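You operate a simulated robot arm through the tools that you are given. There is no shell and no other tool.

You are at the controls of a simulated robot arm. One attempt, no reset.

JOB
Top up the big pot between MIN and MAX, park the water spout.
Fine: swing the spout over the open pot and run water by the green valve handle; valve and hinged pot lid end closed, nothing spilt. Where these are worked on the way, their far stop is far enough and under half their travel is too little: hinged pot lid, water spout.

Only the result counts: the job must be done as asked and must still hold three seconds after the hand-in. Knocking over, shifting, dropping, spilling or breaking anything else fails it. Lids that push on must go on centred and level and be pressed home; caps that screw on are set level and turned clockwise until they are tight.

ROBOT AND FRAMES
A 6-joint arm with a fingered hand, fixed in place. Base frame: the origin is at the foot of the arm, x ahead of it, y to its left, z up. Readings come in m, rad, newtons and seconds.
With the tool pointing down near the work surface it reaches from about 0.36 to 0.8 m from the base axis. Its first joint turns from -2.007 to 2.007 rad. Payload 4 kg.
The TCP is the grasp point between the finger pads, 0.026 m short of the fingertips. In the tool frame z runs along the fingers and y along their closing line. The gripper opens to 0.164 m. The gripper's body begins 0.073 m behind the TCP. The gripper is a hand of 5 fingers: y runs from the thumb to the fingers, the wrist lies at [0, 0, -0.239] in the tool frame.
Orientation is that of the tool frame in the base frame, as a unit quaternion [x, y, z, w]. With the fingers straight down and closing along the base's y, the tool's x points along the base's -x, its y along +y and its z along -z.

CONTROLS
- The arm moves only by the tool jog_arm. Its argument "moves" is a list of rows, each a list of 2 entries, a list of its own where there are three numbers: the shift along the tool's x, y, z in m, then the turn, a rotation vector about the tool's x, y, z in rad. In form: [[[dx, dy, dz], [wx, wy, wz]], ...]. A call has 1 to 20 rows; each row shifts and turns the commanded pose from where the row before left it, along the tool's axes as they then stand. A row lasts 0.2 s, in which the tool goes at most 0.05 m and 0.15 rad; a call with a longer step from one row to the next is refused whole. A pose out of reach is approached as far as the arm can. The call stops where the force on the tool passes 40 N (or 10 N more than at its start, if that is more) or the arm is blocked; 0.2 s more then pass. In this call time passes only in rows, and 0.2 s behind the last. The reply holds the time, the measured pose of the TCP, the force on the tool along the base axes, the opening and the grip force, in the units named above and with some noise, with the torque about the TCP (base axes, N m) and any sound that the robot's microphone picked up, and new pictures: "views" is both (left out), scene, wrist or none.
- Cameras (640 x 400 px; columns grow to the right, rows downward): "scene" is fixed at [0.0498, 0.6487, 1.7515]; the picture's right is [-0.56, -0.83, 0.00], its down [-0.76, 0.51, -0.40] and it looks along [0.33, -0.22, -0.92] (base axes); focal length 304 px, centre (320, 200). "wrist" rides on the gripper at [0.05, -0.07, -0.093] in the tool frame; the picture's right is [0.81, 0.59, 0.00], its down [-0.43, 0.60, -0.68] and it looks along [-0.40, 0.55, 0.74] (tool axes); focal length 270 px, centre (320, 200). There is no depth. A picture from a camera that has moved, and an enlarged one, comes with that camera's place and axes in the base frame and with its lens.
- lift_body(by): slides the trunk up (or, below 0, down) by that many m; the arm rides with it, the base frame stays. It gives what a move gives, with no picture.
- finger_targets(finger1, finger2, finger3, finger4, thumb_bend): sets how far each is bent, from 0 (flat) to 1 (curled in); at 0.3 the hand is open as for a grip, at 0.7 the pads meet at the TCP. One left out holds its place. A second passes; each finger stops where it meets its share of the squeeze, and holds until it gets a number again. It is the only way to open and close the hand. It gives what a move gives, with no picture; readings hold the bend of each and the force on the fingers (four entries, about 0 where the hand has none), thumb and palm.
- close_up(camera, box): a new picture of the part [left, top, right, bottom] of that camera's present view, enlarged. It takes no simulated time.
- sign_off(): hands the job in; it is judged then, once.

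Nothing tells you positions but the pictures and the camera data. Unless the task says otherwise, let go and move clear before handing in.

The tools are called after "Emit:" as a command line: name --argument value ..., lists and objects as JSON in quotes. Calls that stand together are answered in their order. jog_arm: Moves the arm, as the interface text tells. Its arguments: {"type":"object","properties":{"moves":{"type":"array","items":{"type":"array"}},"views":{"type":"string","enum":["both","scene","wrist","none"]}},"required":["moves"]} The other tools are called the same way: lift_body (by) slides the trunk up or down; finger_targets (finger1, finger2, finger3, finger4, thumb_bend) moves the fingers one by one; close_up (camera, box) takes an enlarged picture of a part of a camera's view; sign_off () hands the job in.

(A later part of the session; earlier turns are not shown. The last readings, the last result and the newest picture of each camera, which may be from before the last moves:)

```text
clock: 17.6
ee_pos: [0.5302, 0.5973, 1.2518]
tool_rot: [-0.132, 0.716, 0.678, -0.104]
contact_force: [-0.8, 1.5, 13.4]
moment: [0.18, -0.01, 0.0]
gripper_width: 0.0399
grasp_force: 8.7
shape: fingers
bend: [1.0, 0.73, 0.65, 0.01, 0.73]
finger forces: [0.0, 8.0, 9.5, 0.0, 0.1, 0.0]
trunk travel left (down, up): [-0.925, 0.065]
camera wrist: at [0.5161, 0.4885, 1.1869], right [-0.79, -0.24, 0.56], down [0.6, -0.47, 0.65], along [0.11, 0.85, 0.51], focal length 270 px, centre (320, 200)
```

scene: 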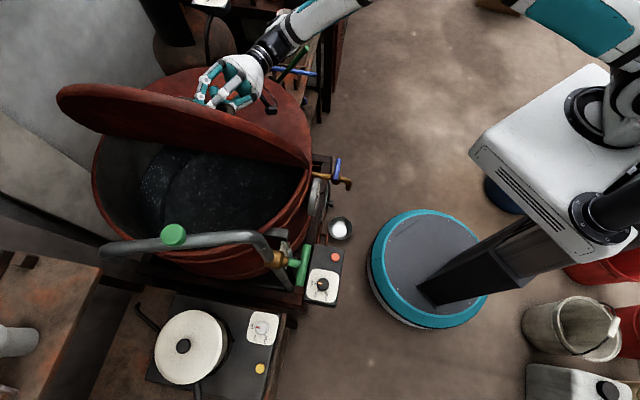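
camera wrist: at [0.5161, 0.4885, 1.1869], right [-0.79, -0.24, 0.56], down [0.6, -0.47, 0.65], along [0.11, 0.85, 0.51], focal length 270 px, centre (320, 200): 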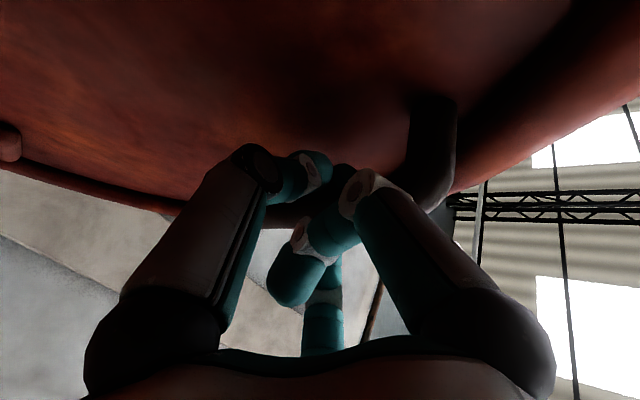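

The lid is at about 75°, and the bar path sits slightly further out than my arc. I'll ease outward a bit and continue.

Emit:
jog_arm --moves '[[[-0.0095, 0.003, -0.0194], [-0.09, 0, 0.0439]], [[-0.0095, 0.003, -0.0194], [-0.09, 0, 0.0439]]]'

```text
clock: 18.2
ee_pos: [0.5615, 0.6057, 1.2577]
tool_rot: [-0.079, 0.672, 0.723, -0.138]
contact_force: [-4.3, -4.7, -8.3]
moment: [0.25, -0.24, 0.24]
gripper_width: 0.0411
grasp_force: 5.3
shape: fingers
bend: [1.0, 0.73, 0.72, 0.01, 0.73]
finger forces: [9.9, 0.1, 0.0, 0.0, 0.1, 0.0]
out of reach, approached as far as the arm can: row 2
trunk travel left (down, up): [-0.925, 0.065]
camera wrist: at [0.5336, 0.5054, 1.1849], right [-0.71, -0.28, 0.64], down [0.67, -0.55, 0.51], along [0.21, 0.79, 0.58], focal length 270 px, centre (320, 200)
```

scene: 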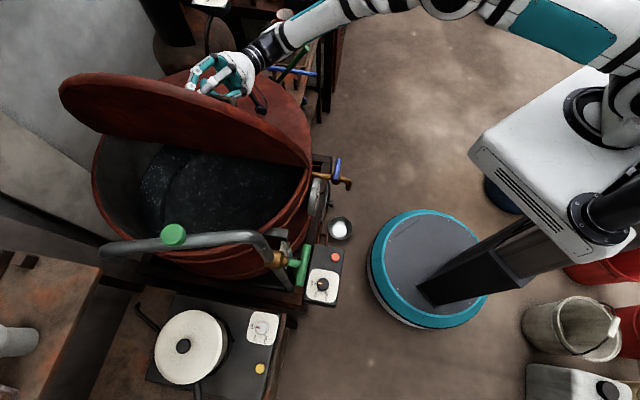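
wrist: 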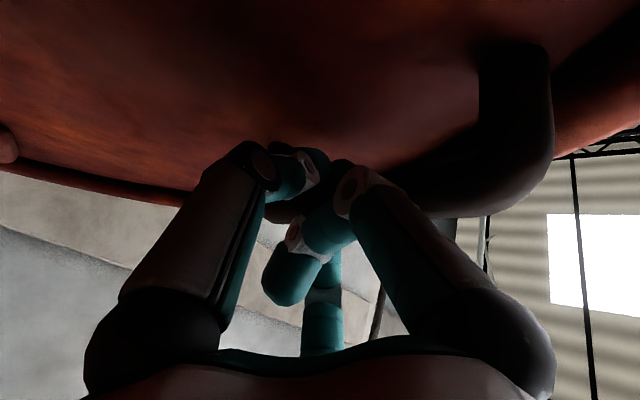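

The last row ran out of reach and the hand slid a little along the bar, but the fingers still cage it. I'll pull straight back, along the tool's -z, which draws the lid past vertical without turning the wrist further.

Emit:
jog_arm --moves '[[[0, 0, -0.015], [0, 0, 0]], [[0, 0, -0.015], [0, 0, 0]]]'

Emit:
close_up --camera "scene" --box '[50, 30, 330, 240]'

```text
clock: 18.8
ee_pos: [0.5611, 0.6069, 1.2603]
tool_rot: [-0.079, 0.671, 0.724, -0.137]
contact_force: [-6.2, -7.3, -15.7]
moment: [0.35, -0.31, 0.27]
gripper_width: 0.041
grasp_force: 11.1
shape: fingers
bend: [1.0, 0.73, 0.72, 0.01, 0.73]
finger forces: [14.1, 0.0, 0.0, 0.0, 8.4, 0.1]
out of reach, approached as far as the arm can: row 1, 2
trunk travel left (down, up): [-0.925, 0.065]
camera wrist: at [0.5346, 0.505, 1.1864], right [-0.72, -0.28, 0.64], down [0.67, -0.55, 0.5], along [0.21, 0.79, 0.58], focal length 270 px, centre (320, 200)
```

scene: 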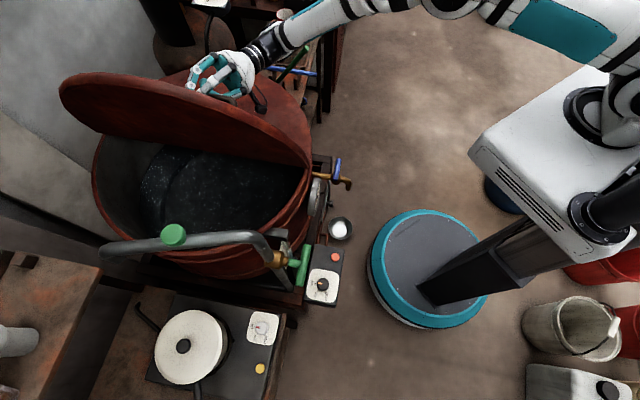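
wrist: 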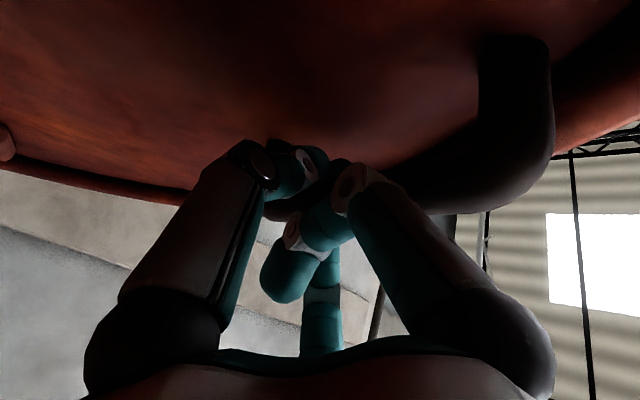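

```text
1.90 times, centred on (190, 135) of scene
camera zoom: at [0.0498, 0.6487, 1.7515], right [-0.56, -0.83, 0.0], down [-0.76, 0.51, -0.4], along [0.33, -0.22, -0.92], focal length 579 px, centre (568, 324)
```

zoom: 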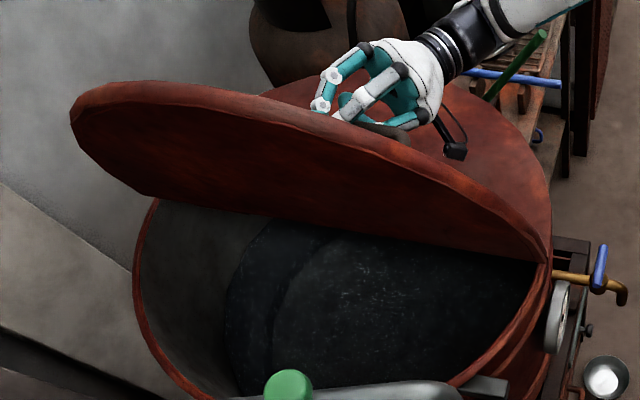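

The arm won't pull further in this wrist pose. I'll turn the tool back toward pointing down about the hinge direction, letting the bar roll in the cage, to see whether that frees the arm.

Emit:
jog_arm --moves '[[[0, -0.002, 0], [0.0883, -0.0022, -0.0466]], [[0, -0.001, 0], [0.0883, -0.0022, -0.0466]]]'

```text
clock: 19.4
ee_pos: [0.5626, 0.608, 1.26]
tool_rot: [-0.132, 0.716, 0.678, -0.102]
contact_force: [-3.3, -3.4, -5.2]
moment: [0.21, -0.1, 0.17]
gripper_width: 0.042
grasp_force: 3.7
shape: fingers
bend: [1.0, 0.73, 0.72, 0.01, 0.72]
finger forces: [7.3, 0.0, 0.1, 0.0, 0.1, 0.1]
trunk travel left (down, up): [-0.925, 0.065]
camera wrist: at [0.5482, 0.4983, 1.1947], right [-0.79, -0.24, 0.56], down [0.6, -0.47, 0.65], along [0.11, 0.85, 0.52], focal length 270 px, centre (320, 200)
```

scene: 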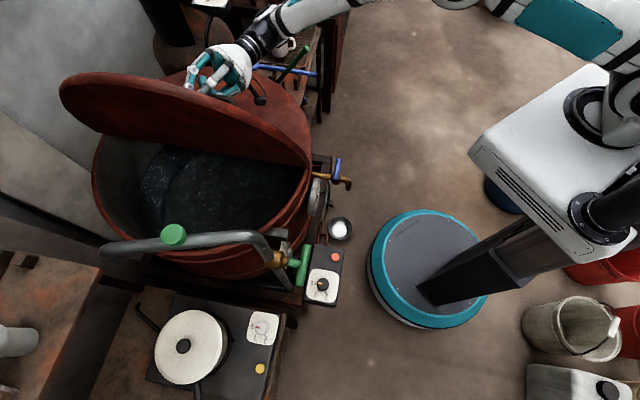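
wrist: 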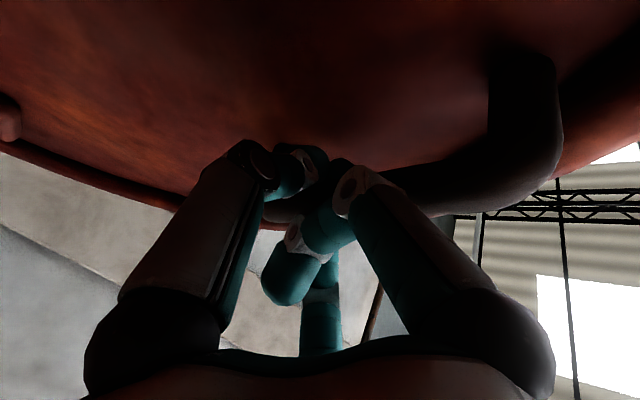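

That freed the wrist. Now I'll pull horizontally away from the opening, along -e2.

Emit:
jog_arm --moves '[[[-0.0066, -0.001, -0.0134], [0, 0, 0]], [[-0.0066, -0.001, -0.0134], [0, 0, 0]]]'

```text
clock: 20.0
ee_pos: [0.5836, 0.5855, 1.2591]
tool_rot: [-0.131, 0.716, 0.678, -0.103]
contact_force: [1.0, -0.4, -4.3]
moment: [0.23, -0.12, 0.14]
gripper_width: 0.042
grasp_force: 4.0
shape: fingers
bend: [1.0, 0.73, 0.72, 0.01, 0.72]
finger forces: [7.2, 0.0, 0.0, 0.1, 0.1, 0.1]
trunk travel left (down, up): [-0.925, 0.065]
camera wrist: at [0.5692, 0.4765, 1.1939], right [-0.79, -0.24, 0.56], down [0.6, -0.47, 0.65], along [0.11, 0.85, 0.52], focal length 270 px, centre (320, 200)
```

scene: 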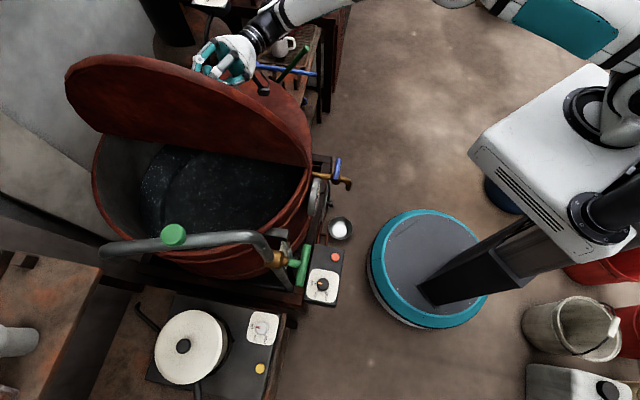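
wrist: 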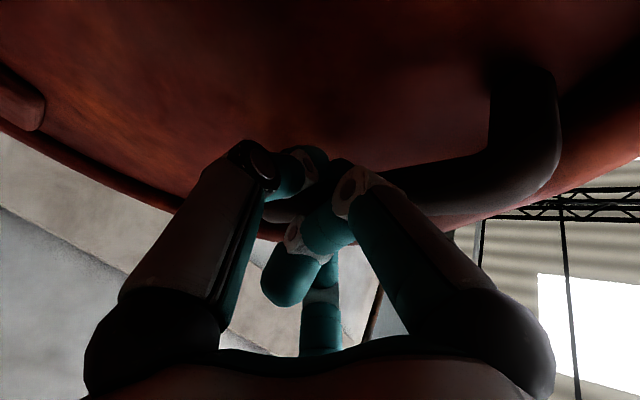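

The lid is now near vertical, about 87°. I'll keep pulling, with a slight descent along the arc.

Emit:
jog_arm --moves '[[[-0.0066, -0.0028, -0.0133], [0, 0, 0]], [[-0.0066, -0.0032, -0.0133], [0, 0, 0]], [[-0.0066, -0.0036, -0.0133], [0, 0, 0]]]'

```text
clock: 20.8
ee_pos: [0.6149, 0.5538, 1.2505]
tool_rot: [-0.13, 0.718, 0.677, -0.103]
contact_force: [0.3, 0.8, -4.9]
moment: [0.28, -0.15, 0.21]
gripper_width: 0.0422
grasp_force: 4.1
shape: fingers
bend: [1.0, 0.73, 0.72, 0.01, 0.72]
finger forces: [7.7, 0.0, 0.1, 0.0, 0.0, 0.0]
trunk travel left (down, up): [-0.925, 0.065]
camera wrist: at [0.6005, 0.4447, 1.1856], right [-0.79, -0.23, 0.56], down [0.6, -0.47, 0.65], along [0.11, 0.85, 0.51], focal length 270 px, centre (320, 200)
```

scene: 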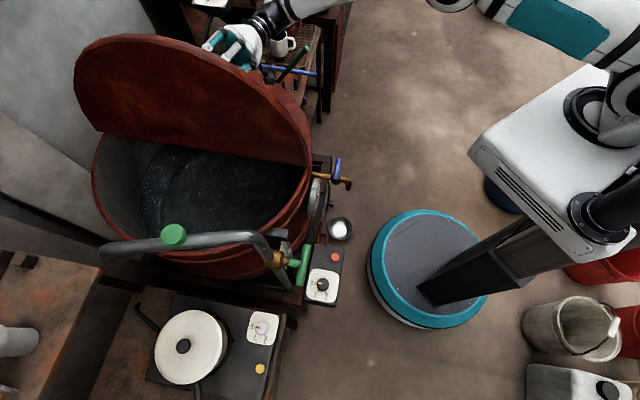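
wrist: 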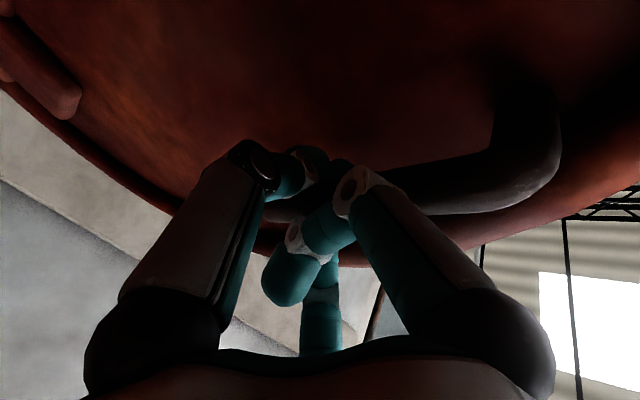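

The lid is about 98° open and still moving freely. I'll go on toward its far stop.

Emit:
jog_arm --moves '[[[-0.0063, -0.0057, -0.0124], [0, 0, 0]], [[-0.0062, -0.0062, -0.0122], [0, 0, 0]]]'

```text
clock: 21.4
ee_pos: [0.6288, 0.5481, 1.2451]
tool_rot: [-0.127, 0.719, 0.676, -0.098]
contact_force: [-3.4, -5.7, 1.3]
moment: [0.11, -0.12, 0.18]
gripper_width: 0.0417
grasp_force: 2.9
shape: fingers
bend: [1.0, 0.73, 0.72, 0.01, 0.73]
finger forces: [5.2, 0.0, 0.0, 0.0, 0.0, 0.0]
out of reach, approached as far as the arm can: row 1, 2
trunk travel left (down, up): [-0.925, 0.065]
camera wrist: at [0.6131, 0.4387, 1.1791], right [-0.8, -0.22, 0.56], down [0.59, -0.48, 0.65], along [0.12, 0.85, 0.51], focal length 270 px, centre (320, 200)
```

scene: 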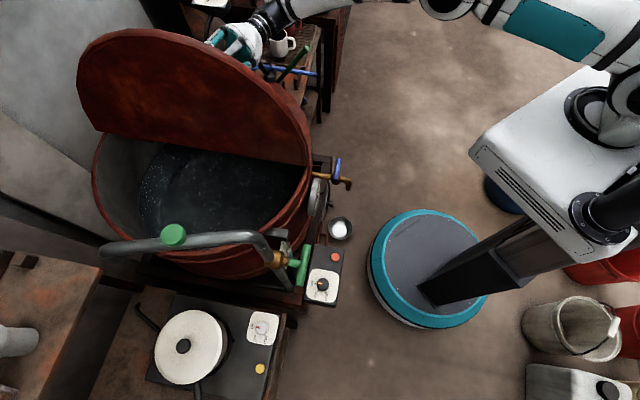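
wrist: 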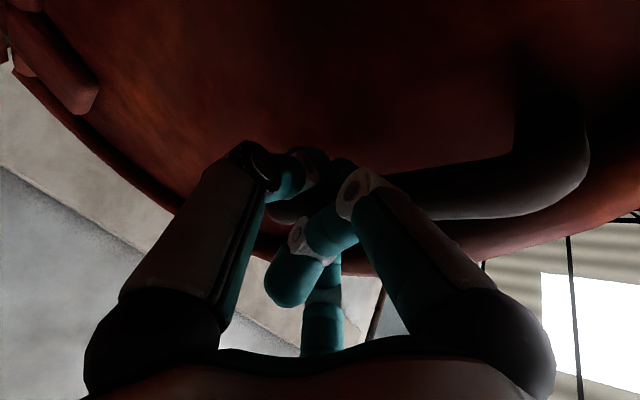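

The lid is past vertical at about 103°, and the arm is at its reach limit. I'll open the digits while the hand stays next to the lid and see whether it rests.

Emit:
finger_targets --finger2 0.4 --finger3 0.4 --thumb_bend 0.4

Emit:
close_up --camera "wrist" --box '[0, 0, 640, 400]'

Emit:
close_up --camera "scene" --box '[50, 0, 330, 190]'

```text
clock: 22.4
ee_pos: [0.6286, 0.5492, 1.2426]
tool_rot: [-0.127, 0.719, 0.676, -0.097]
contact_force: [1.0, -0.7, -0.8]
moment: [0.01, 0.04, 0.01]
gripper_width: 0.0841
grasp_force: 0.8
shape: fingers
bend: [1.0, 0.41, 0.4, 0.01, 0.4]
finger forces: [0.0, 1.1, 0.0, 0.0, 0.0, 0.1]
trunk travel left (down, up): [-0.925, 0.065]
```

```text
1.00 times, centred on (320, 200) of wrist (not enlarged: the box is as wide or as high as the picture)
camera zoom: at [0.613, 0.44, 1.1776], right [-0.8, -0.22, 0.56], down [0.59, -0.47, 0.65], along [0.12, 0.85, 0.51], focal length 270 px, centre (320, 200)
```

zoom: 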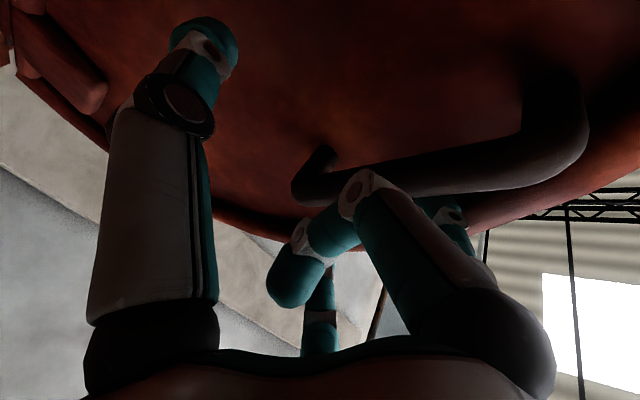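

```text
2.11 times, centred on (190, 95) of scene
camera zoom: at [0.0498, 0.6487, 1.7515], right [-0.56, -0.83, 0.0], down [-0.76, 0.51, -0.4], along [0.33, -0.22, -0.92], focal length 640 px, centre (594, 421)
```

zoom: 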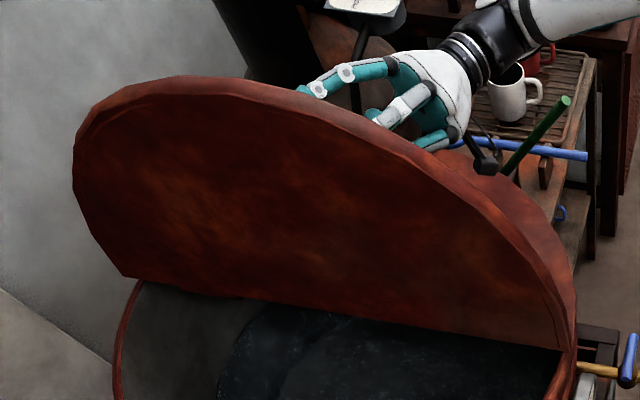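

The lid holds by itself. I'll retreat away from it, back and toward the robot.

Emit:
jog_arm --moves '[[[0.0176, -0.0016, -0.0314], [0, 0, 0]], [[0.0176, -0.0016, -0.0314], [0, 0, 0]]]'

```text
clock: 23.0
ee_pos: [0.5995, 0.5146, 1.2439]
tool_rot: [-0.123, 0.726, 0.671, -0.091]
contact_force: [-0.4, -0.4, -0.3]
moment: [0.04, 0.0, 0.01]
gripper_width: 0.0841
grasp_force: 0.3
shape: fingers
bend: [1.0, 0.4, 0.4, 0.01, 0.4]
finger forces: [0.1, 1.0, 0.0, 0.0, 0.0, 0.0]
out of reach, approached as far as the arm can: row 1, 2
trunk travel left (down, up): [-0.925, 0.065]
camera wrist: at [0.583, 0.405, 1.1796], right [-0.8, -0.2, 0.56], down [0.58, -0.47, 0.66], along [0.13, 0.86, 0.5], focal length 270 px, centre (320, 200)
```

scene: 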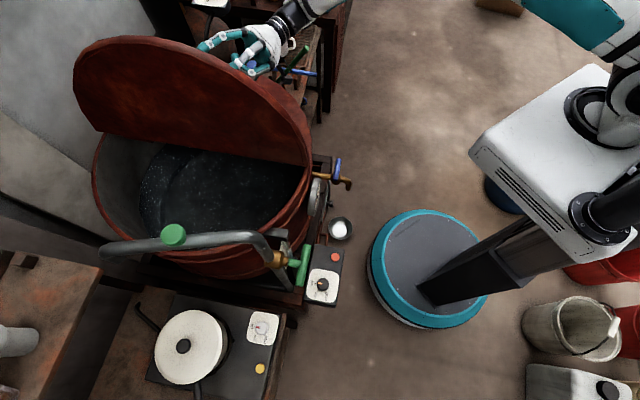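
wrist: 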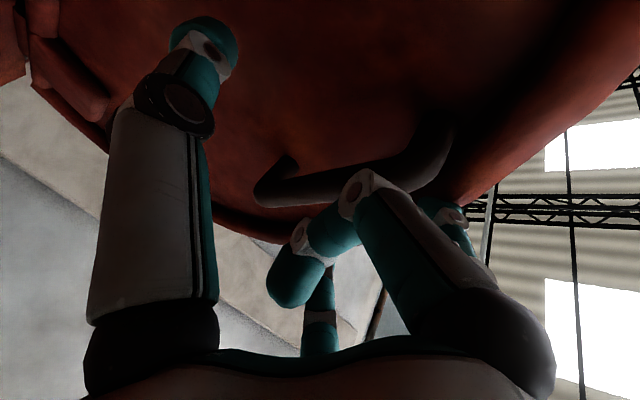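

The limit is the wrist's sideways yaw, not distance. I'll turn the tool clockwise, pointing more away from the robot, while backing off the lid.

Emit:
jog_arm --moves '[[[-0.004, -0.001, -0.012], [0, -0.12, 0]], [[0.0, -0.001, -0.02], [0, -0.12, 0]], [[0.004, -0.001, -0.025], [0, -0.12, 0]]]'

```text
clock: 23.8
ee_pos: [0.6114, 0.4593, 1.2422]
tool_rot: [-0.007, 0.722, 0.691, 0.028]
contact_force: [0.3, -0.5, 0.0]
moment: [0.0, -0.03, 0.01]
gripper_width: 0.0839
grasp_force: 0.1
shape: fingers
bend: [1.0, 0.4, 0.4, 0.01, 0.4]
finger forces: [0.0, 0.1, 0.0, 0.1, 0.0, 0.1]
trunk travel left (down, up): [-0.925, 0.065]
camera wrist: at [0.5615, 0.363, 1.1755], right [-0.84, 0.05, 0.54], down [0.38, -0.66, 0.65], along [0.39, 0.75, 0.53], focal length 270 px, centre (320, 200)
```

scene: 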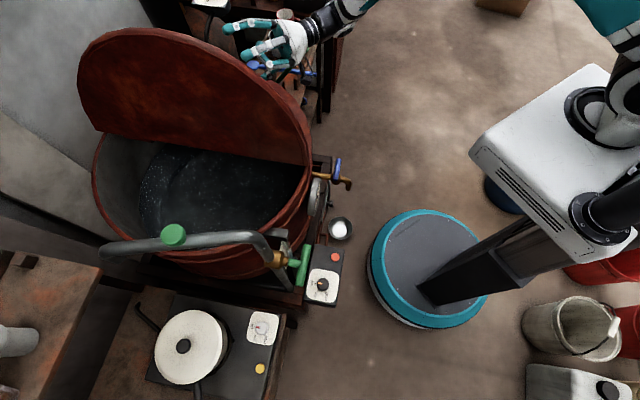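
wrist: 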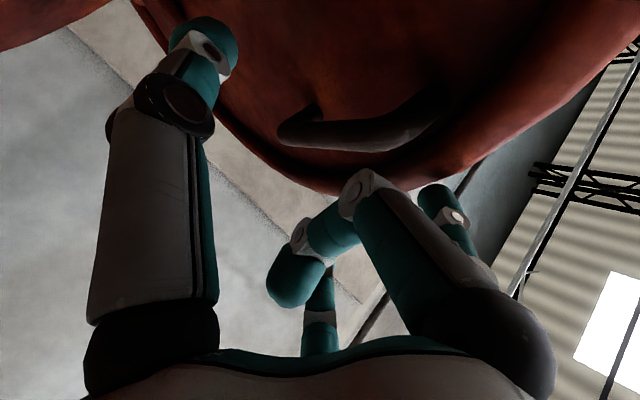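

The hand is clear and the lid stays open. Next is the spout knob at about (0.295, 0.760, 1.29). I'll back off toward the robot and pitch the tool down, to cage the knob from above.

Emit:
jog_arm --moves '[[[0.0285, 0, -0.0305], [0, 0, 0]], [[0.0285, 0, -0.0305], [0, 0, 0]], [[0.0285, 0, -0.0305], [0, 0, 0]], [[0.0285, 0, -0.0305], [0, 0, 0]], [[0.0285, 0, -0.0305], [0, 0, 0]], [[0, 0, 0], [0.14, 0, 0]], [[0, 0, 0], [0.14, 0, 0]], [[0, 0, 0], [0.14, 0, 0]], [[0, 0, 0], [0.14, 0, 0]], [[0, 0, 0], [0.14, 0, 0]], [[0, 0, 0], [0.14, 0, 0]], [[0, 0, 0], [0.14, 0, 0]], [[0, 0, 0], [0.14, 0, 0]]]'

Emit:
finger_targets --finger1 0.3 --finger2 0.3 --finger3 0.3 --finger4 0.3 --thumb_bend 0.3

```text
clock: 26.6
ee_pos: [0.4714, 0.337, 1.2544]
tool_rot: [0.008, 0.979, 0.201, 0.029]
contact_force: [0.4, 0.9, 1.2]
moment: [-0.02, 0.01, 0.01]
gripper_width: 0.0842
grasp_force: 0.1
shape: fingers
bend: [1.0, 0.4, 0.4, 0.01, 0.4]
finger forces: [0.0, 0.0, 0.0, 0.0, 0.1, 0.0]
out of reach, approached as far as the arm can: row 4, 5
trunk travel left (down, up): [-0.925, 0.065]
camera wrist: at [0.4148, 0.2358, 1.3095], right [-0.81, 0.56, 0.19], down [0.4, 0.27, 0.88], along [0.44, 0.78, -0.44], focal length 270 px, centre (320, 200)
```

scene: 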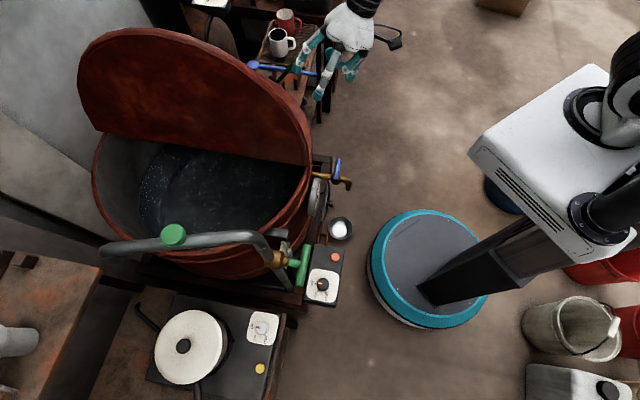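
wrist: 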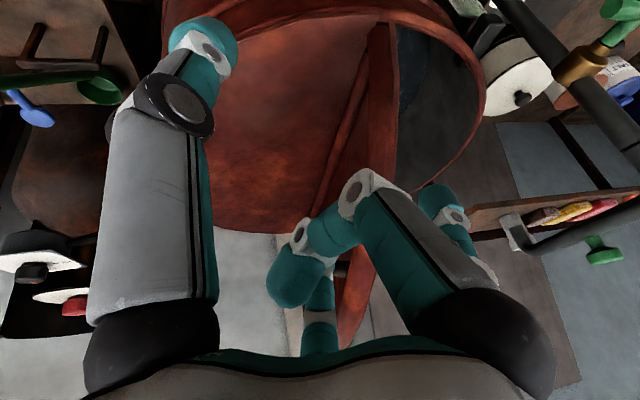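

```text
clock: 27.6
ee_pos: [0.4714, 0.3352, 1.2533]
tool_rot: [0.009, 0.979, 0.202, 0.028]
contact_force: [-0.7, -1.0, 0.8]
moment: [0.01, 0.0, 0.01]
gripper_width: 0.0902
grasp_force: 0.0
shape: fingers
bend: [0.3, 0.3, 0.3, 0.3, 0.3]
finger forces: [0.1, 0.1, 0.1, 0.0, 0.0, 0.0]
trunk travel left (down, up): [-0.925, 0.065]
```

Hand open at 0.3. Now I'll raise it and traverse over to the robot side of the knob, well above the spout.

Emit:
jog_arm --moves '[[[-0.0025, 0.0198, -0.0458], [0, 0, 0]], [[-0.0025, 0.0198, -0.0458], [0, 0, 0]], [[-0.0025, 0.0198, -0.0458], [0, 0, 0]], [[-0.0025, 0.0198, -0.0458], [0, 0, 0]], [[0.0297, 0.0371, 0.0144], [0, 0, 0]], [[0.0297, 0.0371, 0.0144], [0, 0, 0]], [[0.0297, 0.0371, 0.0144], [0, 0, 0]], [[0.0297, 0.0371, 0.0144], [0, 0, 0]], [[0.0297, 0.0371, 0.0144], [0, 0, 0]], [[0.0297, 0.0371, 0.0144], [0, 0, 0]], [[0.0297, 0.0371, 0.0144], [0, 0, -0.13]]]'

Emit:
close_up --camera "wrist" --box '[200, 80, 460, 320]'

```text
clock: 30.0
ee_pos: [0.2711, 0.624, 1.45]
tool_rot: [-0.056, 0.978, 0.199, 0.041]
contact_force: [0.0, 0.0, -0.1]
moment: [-0.02, -0.02, -0.02]
gripper_width: 0.0905
grasp_force: 0.0
shape: fingers
bend: [0.3, 0.3, 0.3, 0.3, 0.3]
finger forces: [0.1, 0.0, 0.0, 0.0, 0.0, 0.1]
trunk travel left (down, up): [-0.925, 0.065]
camera wrist: at [0.2238, 0.5183, 1.5038], right [-0.87, 0.46, 0.14], down [0.31, 0.32, 0.89], along [0.37, 0.83, -0.42], focal length 270 px, centre (320, 200)
```

scene: 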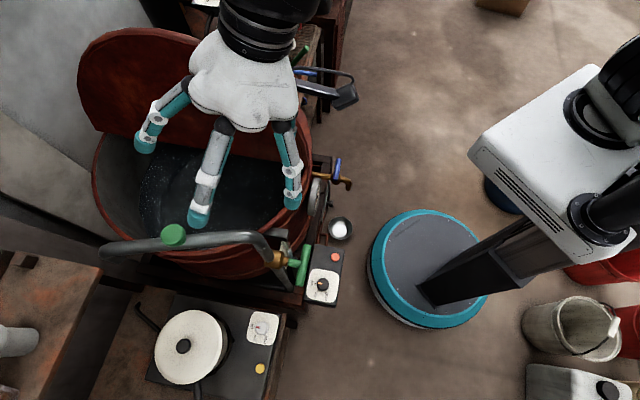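
wrist: 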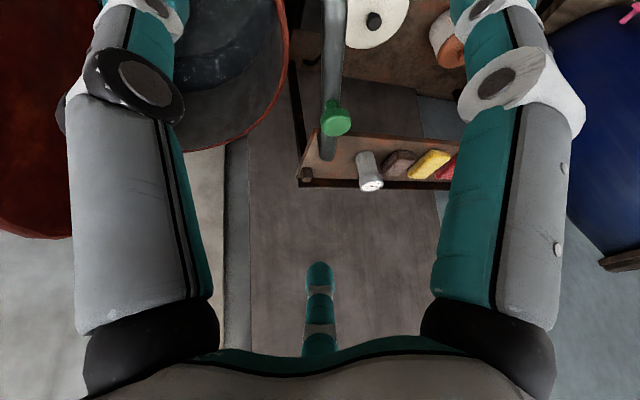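

```text
1.67 times, centred on (330, 200) of wrist
camera zoom: at [0.2238, 0.5183, 1.5038], right [-0.87, 0.46, 0.14], down [0.31, 0.32, 0.89], along [0.37, 0.83, -0.42], focal length 450 px, centre (303, 200)
```

zoom: 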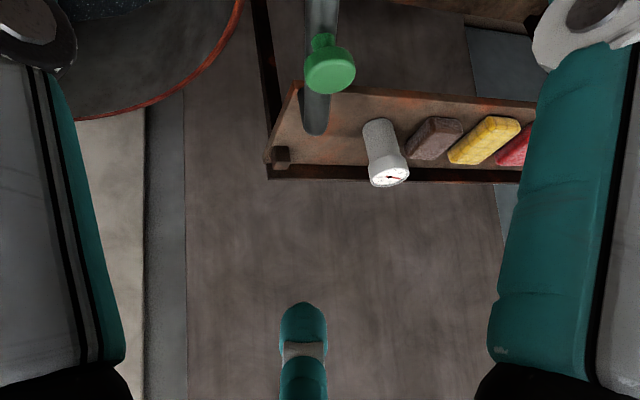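

The knob measures (0.296, 0.760, 1.294). I'll approach along the tool axis to about 8 cm short of it.

Emit:
jog_arm --moves '[[[-0.0073, 0.0212, 0.0376], [0, 0, 0]], [[-0.0073, 0.0212, 0.0376], [0, 0, 0]], [[-0.0073, 0.0212, 0.0376], [0, 0, 0]]]'

Emit:
close_up --camera "wrist" --box '[200, 80, 460, 320]'

```text
clock: 30.8
ee_pos: [0.2911, 0.7302, 1.3727]
tool_rot: [-0.057, 0.978, 0.198, 0.041]
contact_force: [0.4, 0.5, -0.1]
moment: [-0.03, 0.0, 0.03]
gripper_width: 0.0905
grasp_force: 0.0
shape: fingers
bend: [0.3, 0.3, 0.3, 0.3, 0.3]
finger forces: [0.1, 0.0, 0.1, 0.0, 0.0, 0.0]
trunk travel left (down, up): [-0.925, 0.065]
camera wrist: at [0.2453, 0.6225, 1.4266], right [-0.87, 0.46, 0.14], down [0.32, 0.32, 0.89], along [0.37, 0.83, -0.43], focal length 270 px, centre (320, 200)
```

scene: 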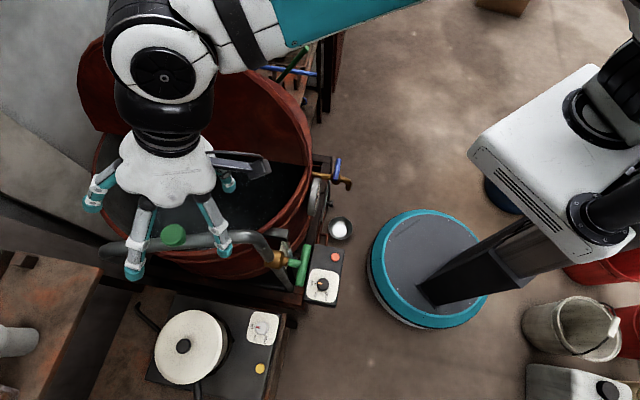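
wrist: 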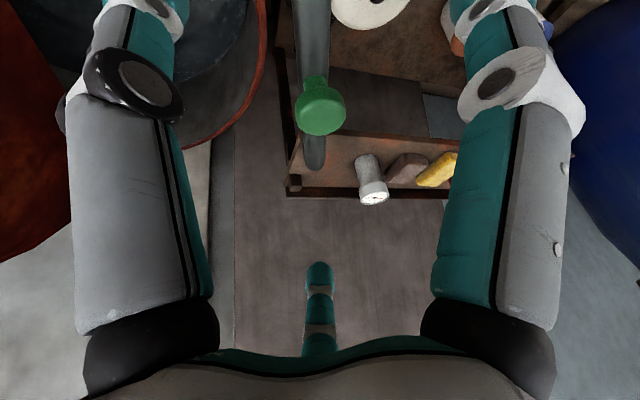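

```text
1.67 times, centred on (330, 200) of wrist
camera zoom: at [0.2453, 0.6225, 1.4266], right [-0.87, 0.46, 0.14], down [0.32, 0.32, 0.89], along [0.37, 0.83, -0.43], focal length 450 px, centre (303, 200)
```

zoom: 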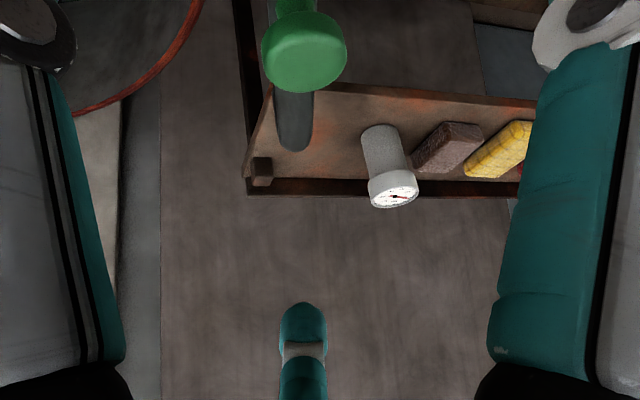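

The knob is straight ahead along the tool axis, about 8.5 cm away. I'll advance 7.3 cm.

Emit:
jog_arm --moves '[[[0, -0.001, 0.025], [0, 0, 0]], [[0, -0.001, 0.025], [0, 0, 0]], [[0, -0.001, 0.023], [0, 0, 0]]]'

Emit:
close_up --camera "wrist" --box '[200, 80, 460, 320]'

Emit:
close_up --camera "scene" --box '[60, 120, 300, 290]'

```text
clock: 31.6
ee_pos: [0.2957, 0.7515, 1.3057]
tool_rot: [-0.056, 0.978, 0.199, 0.04]
contact_force: [0.2, 0.0, 0.1]
moment: [0.0, 0.02, 0.03]
gripper_width: 0.0906
grasp_force: 0.1
shape: fingers
bend: [0.3, 0.3, 0.3, 0.3, 0.3]
finger forces: [0.1, 0.0, 0.0, 0.0, 0.1, 0.0]
trunk travel left (down, up): [-0.925, 0.065]
camera wrist: at [0.25, 0.6451, 1.3598], right [-0.87, 0.46, 0.14], down [0.32, 0.32, 0.89], along [0.37, 0.83, -0.42], focal length 270 px, centre (320, 200)
```

scene: 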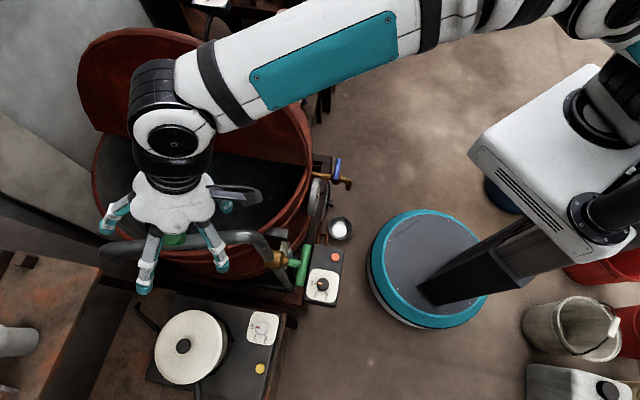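
wrist: 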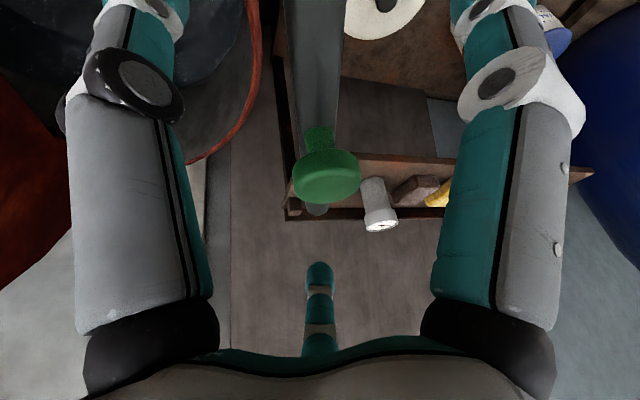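

```text
1.67 times, centred on (330, 200) of wrist
camera zoom: at [0.25, 0.6451, 1.3598], right [-0.87, 0.46, 0.14], down [0.32, 0.32, 0.89], along [0.37, 0.83, -0.42], focal length 450 px, centre (303, 200)
```

zoom: 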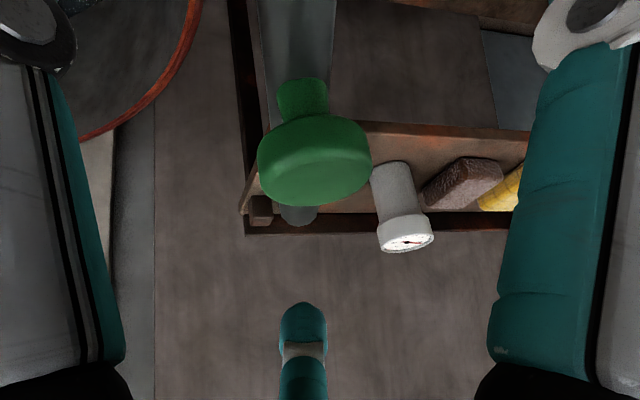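

```text
2.35 times, centred on (180, 205) of scene
camera zoom: at [0.0498, 0.6487, 1.7515], right [-0.56, -0.83, 0.0], down [-0.76, 0.51, -0.4], along [0.33, -0.22, -0.92], focal length 715 px, centre (649, 188)
```

zoom: 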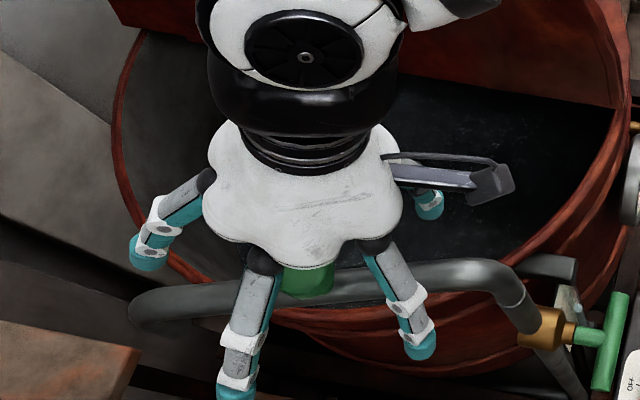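

The pipe passes between finger1 and the thumb as planned. I'll go 12 mm deeper and close the digits into a cage around the knob.

Emit:
jog_arm --moves '[[[0, 0, 0.012], [0, 0, 0]]]' --views "none"

Emit:
finger_targets --finger1 0.62 --finger2 0.62 --finger3 0.62 --finger4 0.62 --thumb_bend 0.62

Emit:
close_up --camera "wrist" --box '[200, 80, 460, 320]'

Emit:
close_up --camera "scene" --box '[60, 120, 300, 290]'

```text
clock: 32.0
ee_pos: [0.2974, 0.7569, 1.2946]
tool_rot: [-0.055, 0.978, 0.199, 0.041]
contact_force: [0.0, -0.3, -1.5]
moment: [-0.04, 0.01, 0.0]
gripper_width: 0.0904
grasp_force: 0.1
shape: fingers
bend: [0.3, 0.3, 0.3, 0.3, 0.3]
finger forces: [0.1, 0.0, 0.0, 0.0, 0.0, 0.0]
trunk travel left (down, up): [-0.925, 0.065]
```

```text
clock: 33.0
ee_pos: [0.2968, 0.7557, 1.2972]
tool_rot: [-0.056, 0.978, 0.199, 0.041]
contact_force: [-0.2, 1.2, 0.4]
moment: [-0.03, -0.04, 0.01]
gripper_width: 0.0135
grasp_force: 1.6
shape: fingers
bend: [0.62, 0.61, 0.61, 0.62, 0.62]
finger forces: [0.0, 0.9, 0.6, 0.0, 1.2, 0.0]
trunk travel left (down, up): [-0.925, 0.065]
```

```text
1.67 times, centred on (330, 200) of wrist
camera zoom: at [0.2497, 0.6486, 1.3497], right [-0.87, 0.46, 0.14], down [0.32, 0.32, 0.89], along [0.37, 0.83, -0.42], focal length 450 px, centre (303, 200)
```

zoom: 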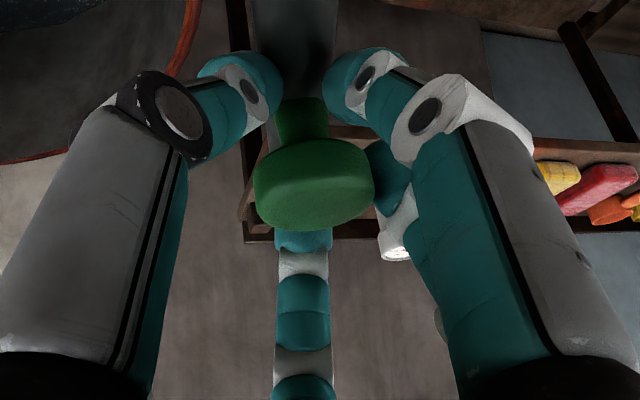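

```text
2.35 times, centred on (180, 205) of scene
camera zoom: at [0.0498, 0.6487, 1.7515], right [-0.56, -0.83, 0.0], down [-0.76, 0.51, -0.4], along [0.33, -0.22, -0.92], focal length 715 px, centre (649, 188)
```

zoom: 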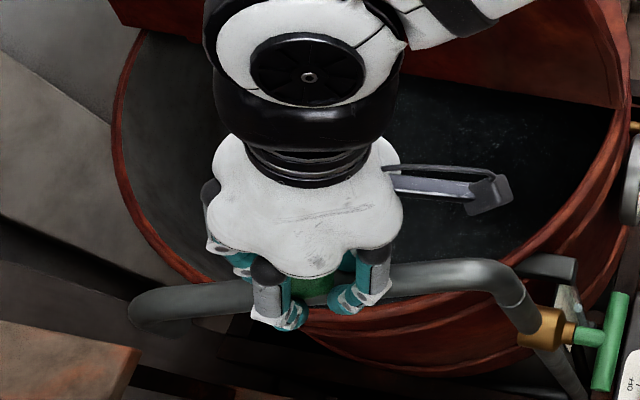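

The cage is neatly closed under the cap with only about 1 N. Now I'll swing the spout clockwise about the riser at about (0.236, 0.654), rotating the hand along with it.

Emit:
jog_arm --moves '[[[-0.0092, -0.0073, -0.002], [0.0102, -0.0385, 0.0919]], [[-0.0092, -0.0073, -0.002], [0.0102, -0.0385, 0.0919]], [[-0.0092, -0.0073, -0.002], [0.0102, -0.0385, 0.0919]]]'

```text
clock: 33.8
ee_pos: [0.3244, 0.7326, 1.2961]
tool_rot: [0.092, 0.975, 0.19, 0.07]
contact_force: [0.7, 1.4, -0.9]
moment: [0.02, 0.04, 0.02]
gripper_width: 0.0132
grasp_force: 0.1
shape: fingers
bend: [0.62, 0.61, 0.61, 0.62, 0.62]
finger forces: [0.1, 0.8, 0.5, 0.0, 0.0, 0.1]
trunk travel left (down, up): [-0.925, 0.065]
camera wrist: at [0.2481, 0.6447, 1.3503], right [-0.7, 0.7, 0.14], down [0.4, 0.21, 0.89], along [0.6, 0.68, -0.42], focal length 270 px, centre (320, 200)
```

scene: 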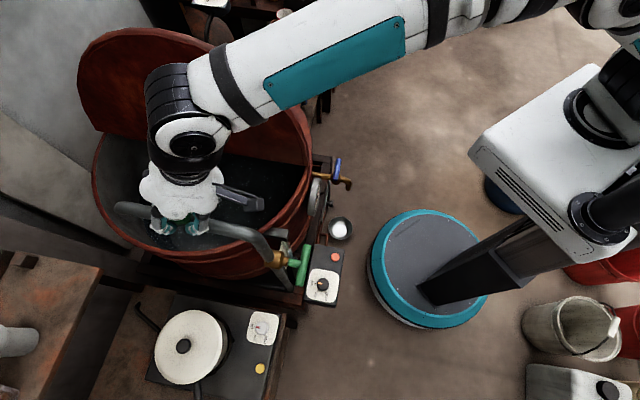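
wrist: 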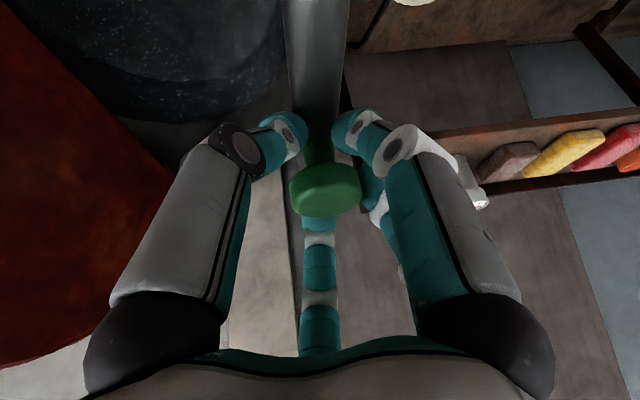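

The spout moves easily. I'll continue.

Emit:
jog_arm --moves '[[[-0.0092, -0.0073, -0.002], [0.0102, -0.0385, 0.0919]], [[-0.0092, -0.0073, -0.002], [0.0102, -0.0385, 0.0919]], [[-0.0092, -0.0073, -0.002], [0.0102, -0.0385, 0.0919]]]'

Emit:
close_up --camera "scene" --box '[60, 100, 300, 290]'

```text
clock: 34.6
ee_pos: [0.344, 0.7025, 1.2961]
tool_rot: [0.237, 0.95, 0.177, 0.097]
contact_force: [-0.2, 0.9, 1.0]
moment: [0.01, 0.01, 0.01]
gripper_width: 0.0131
grasp_force: 0.5
shape: fingers
bend: [0.62, 0.61, 0.61, 0.62, 0.62]
finger forces: [0.1, 0.8, 0.5, 0.0, 0.0, 0.0]
trunk travel left (down, up): [-0.925, 0.065]
camera wrist: at [0.2452, 0.6414, 1.3494], right [-0.46, 0.88, 0.14], down [0.44, 0.08, 0.89], along [0.77, 0.47, -0.42], focal length 270 px, centre (320, 200)
```

scene: 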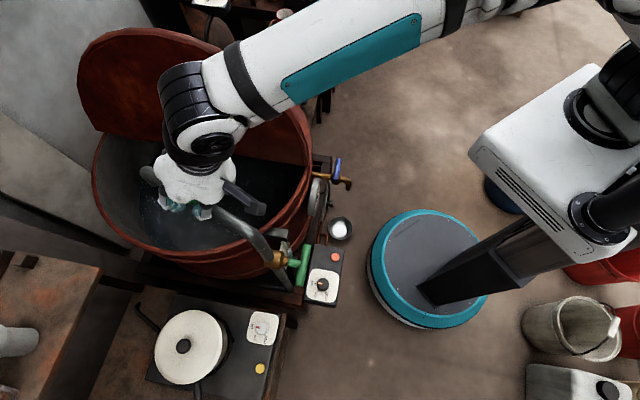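
wrist: 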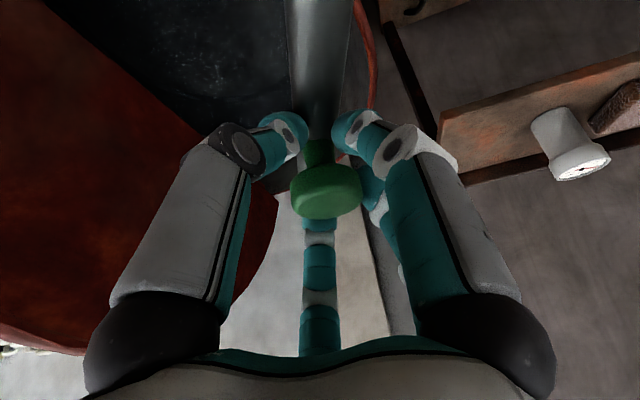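

```text
2.11 times, centred on (180, 195) of scene
camera zoom: at [0.0498, 0.6487, 1.7515], right [-0.56, -0.83, 0.0], down [-0.76, 0.51, -0.4], along [0.33, -0.22, -0.92], focal length 640 px, centre (615, 210)
```

zoom: 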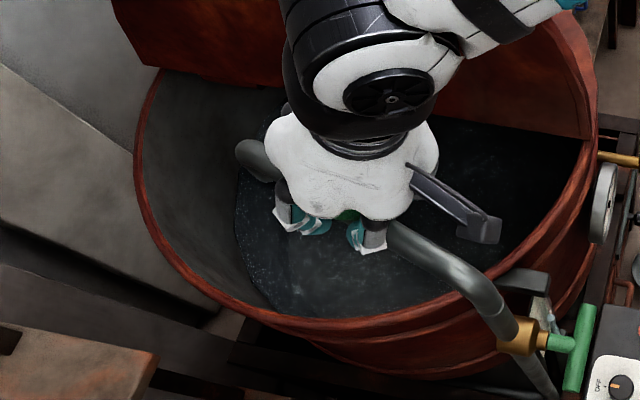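

The spout tip is now over the open pot. I'll go further toward its far stop, checking forces.

Emit:
jog_arm --moves '[[[-0.0092, -0.0073, -0.002], [0.0102, -0.0385, 0.0919]], [[-0.0092, -0.0073, -0.002], [0.0102, -0.0385, 0.0919]]]'

```text
clock: 35.2
ee_pos: [0.3508, 0.6802, 1.2963]
tool_rot: [0.331, 0.921, 0.167, 0.115]
contact_force: [0.4, 2.2, -1.1]
moment: [0.02, -0.04, 0.0]
gripper_width: 0.0134
grasp_force: 0.7
shape: fingers
bend: [0.62, 0.61, 0.61, 0.62, 0.62]
finger forces: [0.0, 0.9, 0.6, 0.1, 0.1, 0.0]
trunk travel left (down, up): [-0.925, 0.065]
camera wrist: at [0.2427, 0.6391, 1.3496], right [-0.27, 0.95, 0.14], down [0.45, -0.01, 0.89], along [0.85, 0.31, -0.42], focal length 270 px, centre (320, 200)
```

scene: 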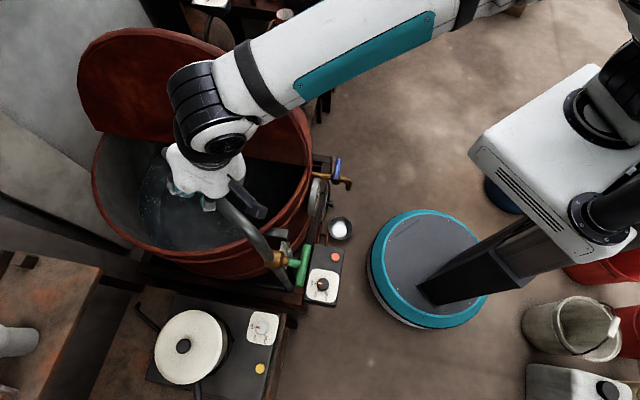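
wrist: 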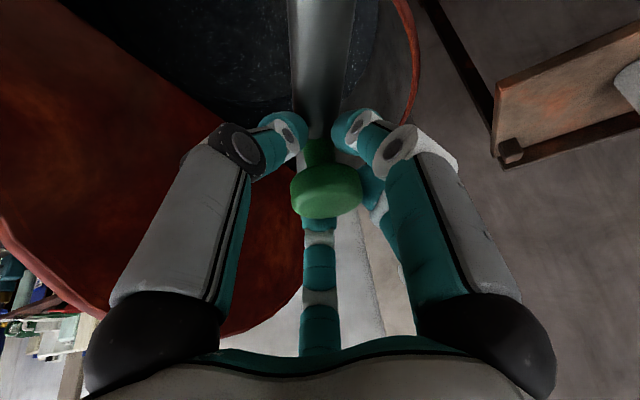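

Emit:
jog_arm --moves '[[[-0.0092, -0.0073, -0.002], [0.0102, -0.0385, 0.0919]], [[-0.0092, -0.0073, -0.002], [0.0102, -0.0385, 0.0919]]]'

```text
clock: 35.8
ee_pos: [0.3535, 0.6552, 1.2965]
tool_rot: [0.421, 0.884, 0.155, 0.131]
contact_force: [-0.1, 0.2, 0.2]
moment: [0.02, -0.01, 0.01]
gripper_width: 0.0135
grasp_force: 0.4
shape: fingers
bend: [0.62, 0.61, 0.62, 0.62, 0.62]
finger forces: [0.1, 0.4, 0.1, 0.0, 0.1, 0.1]
trunk travel left (down, up): [-0.925, 0.065]
camera wrist: at [0.2403, 0.6369, 1.3507], right [-0.08, 0.99, 0.14], down [0.44, -0.1, 0.89], along [0.9, 0.13, -0.42], focal length 270 px, centre (320, 200)
```

scene: 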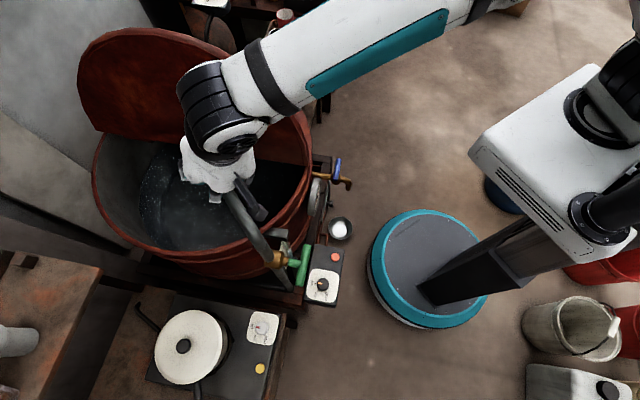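
wrist: 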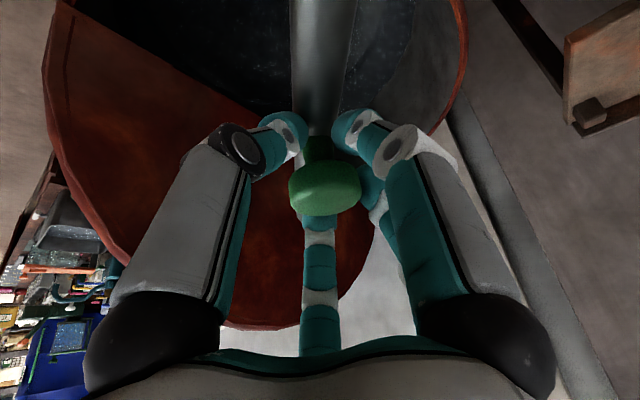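

Emit:
jog_arm --moves '[[[-0.0092, -0.0073, -0.002], [0.0102, -0.0385, 0.0919]]]'

Emit:
close_up --camera "scene" --box '[60, 60, 340, 290]'

```text
clock: 36.2
ee_pos: [0.3543, 0.644, 1.2981]
tool_rot: [0.465, 0.862, 0.149, 0.139]
contact_force: [-0.5, 0.5, -1.0]
moment: [0.01, 0.04, 0.03]
gripper_width: 0.0132
grasp_force: 0.6
shape: fingers
bend: [0.62, 0.61, 0.62, 0.62, 0.62]
finger forces: [0.0, 0.4, 0.1, 0.0, 0.0, 0.0]
trunk travel left (down, up): [-0.925, 0.065]
camera wrist: at [0.2391, 0.6363, 1.3516], right [0.02, 0.99, 0.14], down [0.43, -0.14, 0.89], along [0.9, 0.04, -0.42], focal length 270 px, centre (320, 200)
```

scene: 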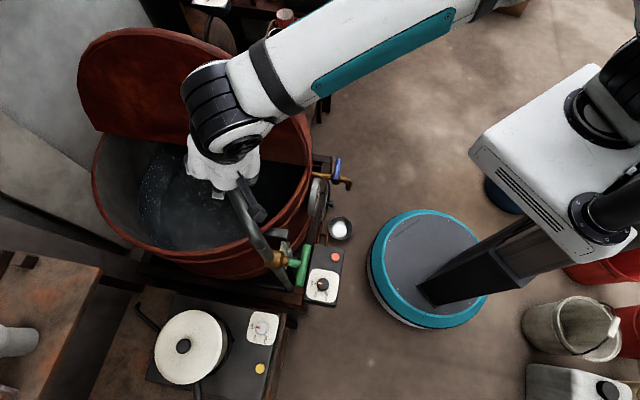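
wrist: 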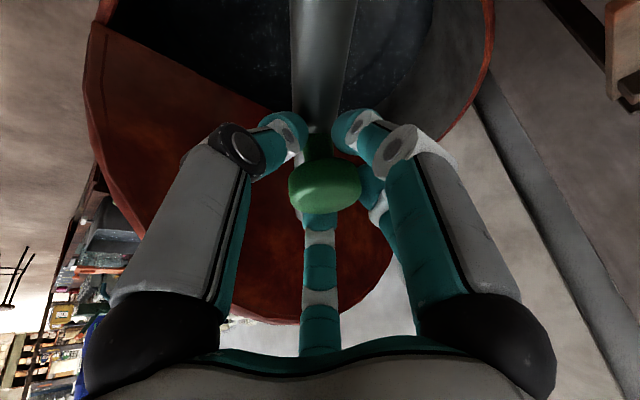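

```text
1.74 times, centred on (200, 175) of scene
camera zoom: at [0.0498, 0.6487, 1.7515], right [-0.56, -0.83, 0.0], down [-0.76, 0.51, -0.4], along [0.33, -0.22, -0.92], focal length 528 px, centre (529, 244)
```

zoom: 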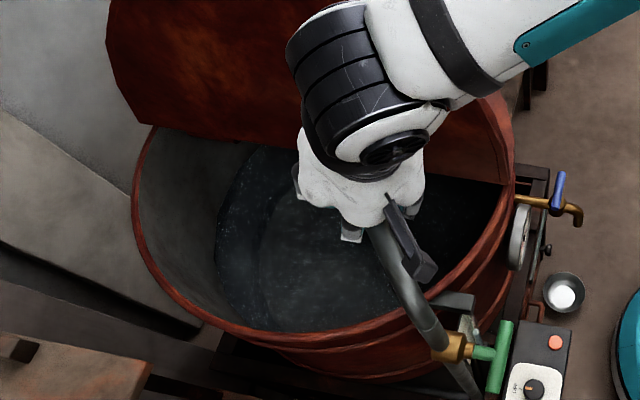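

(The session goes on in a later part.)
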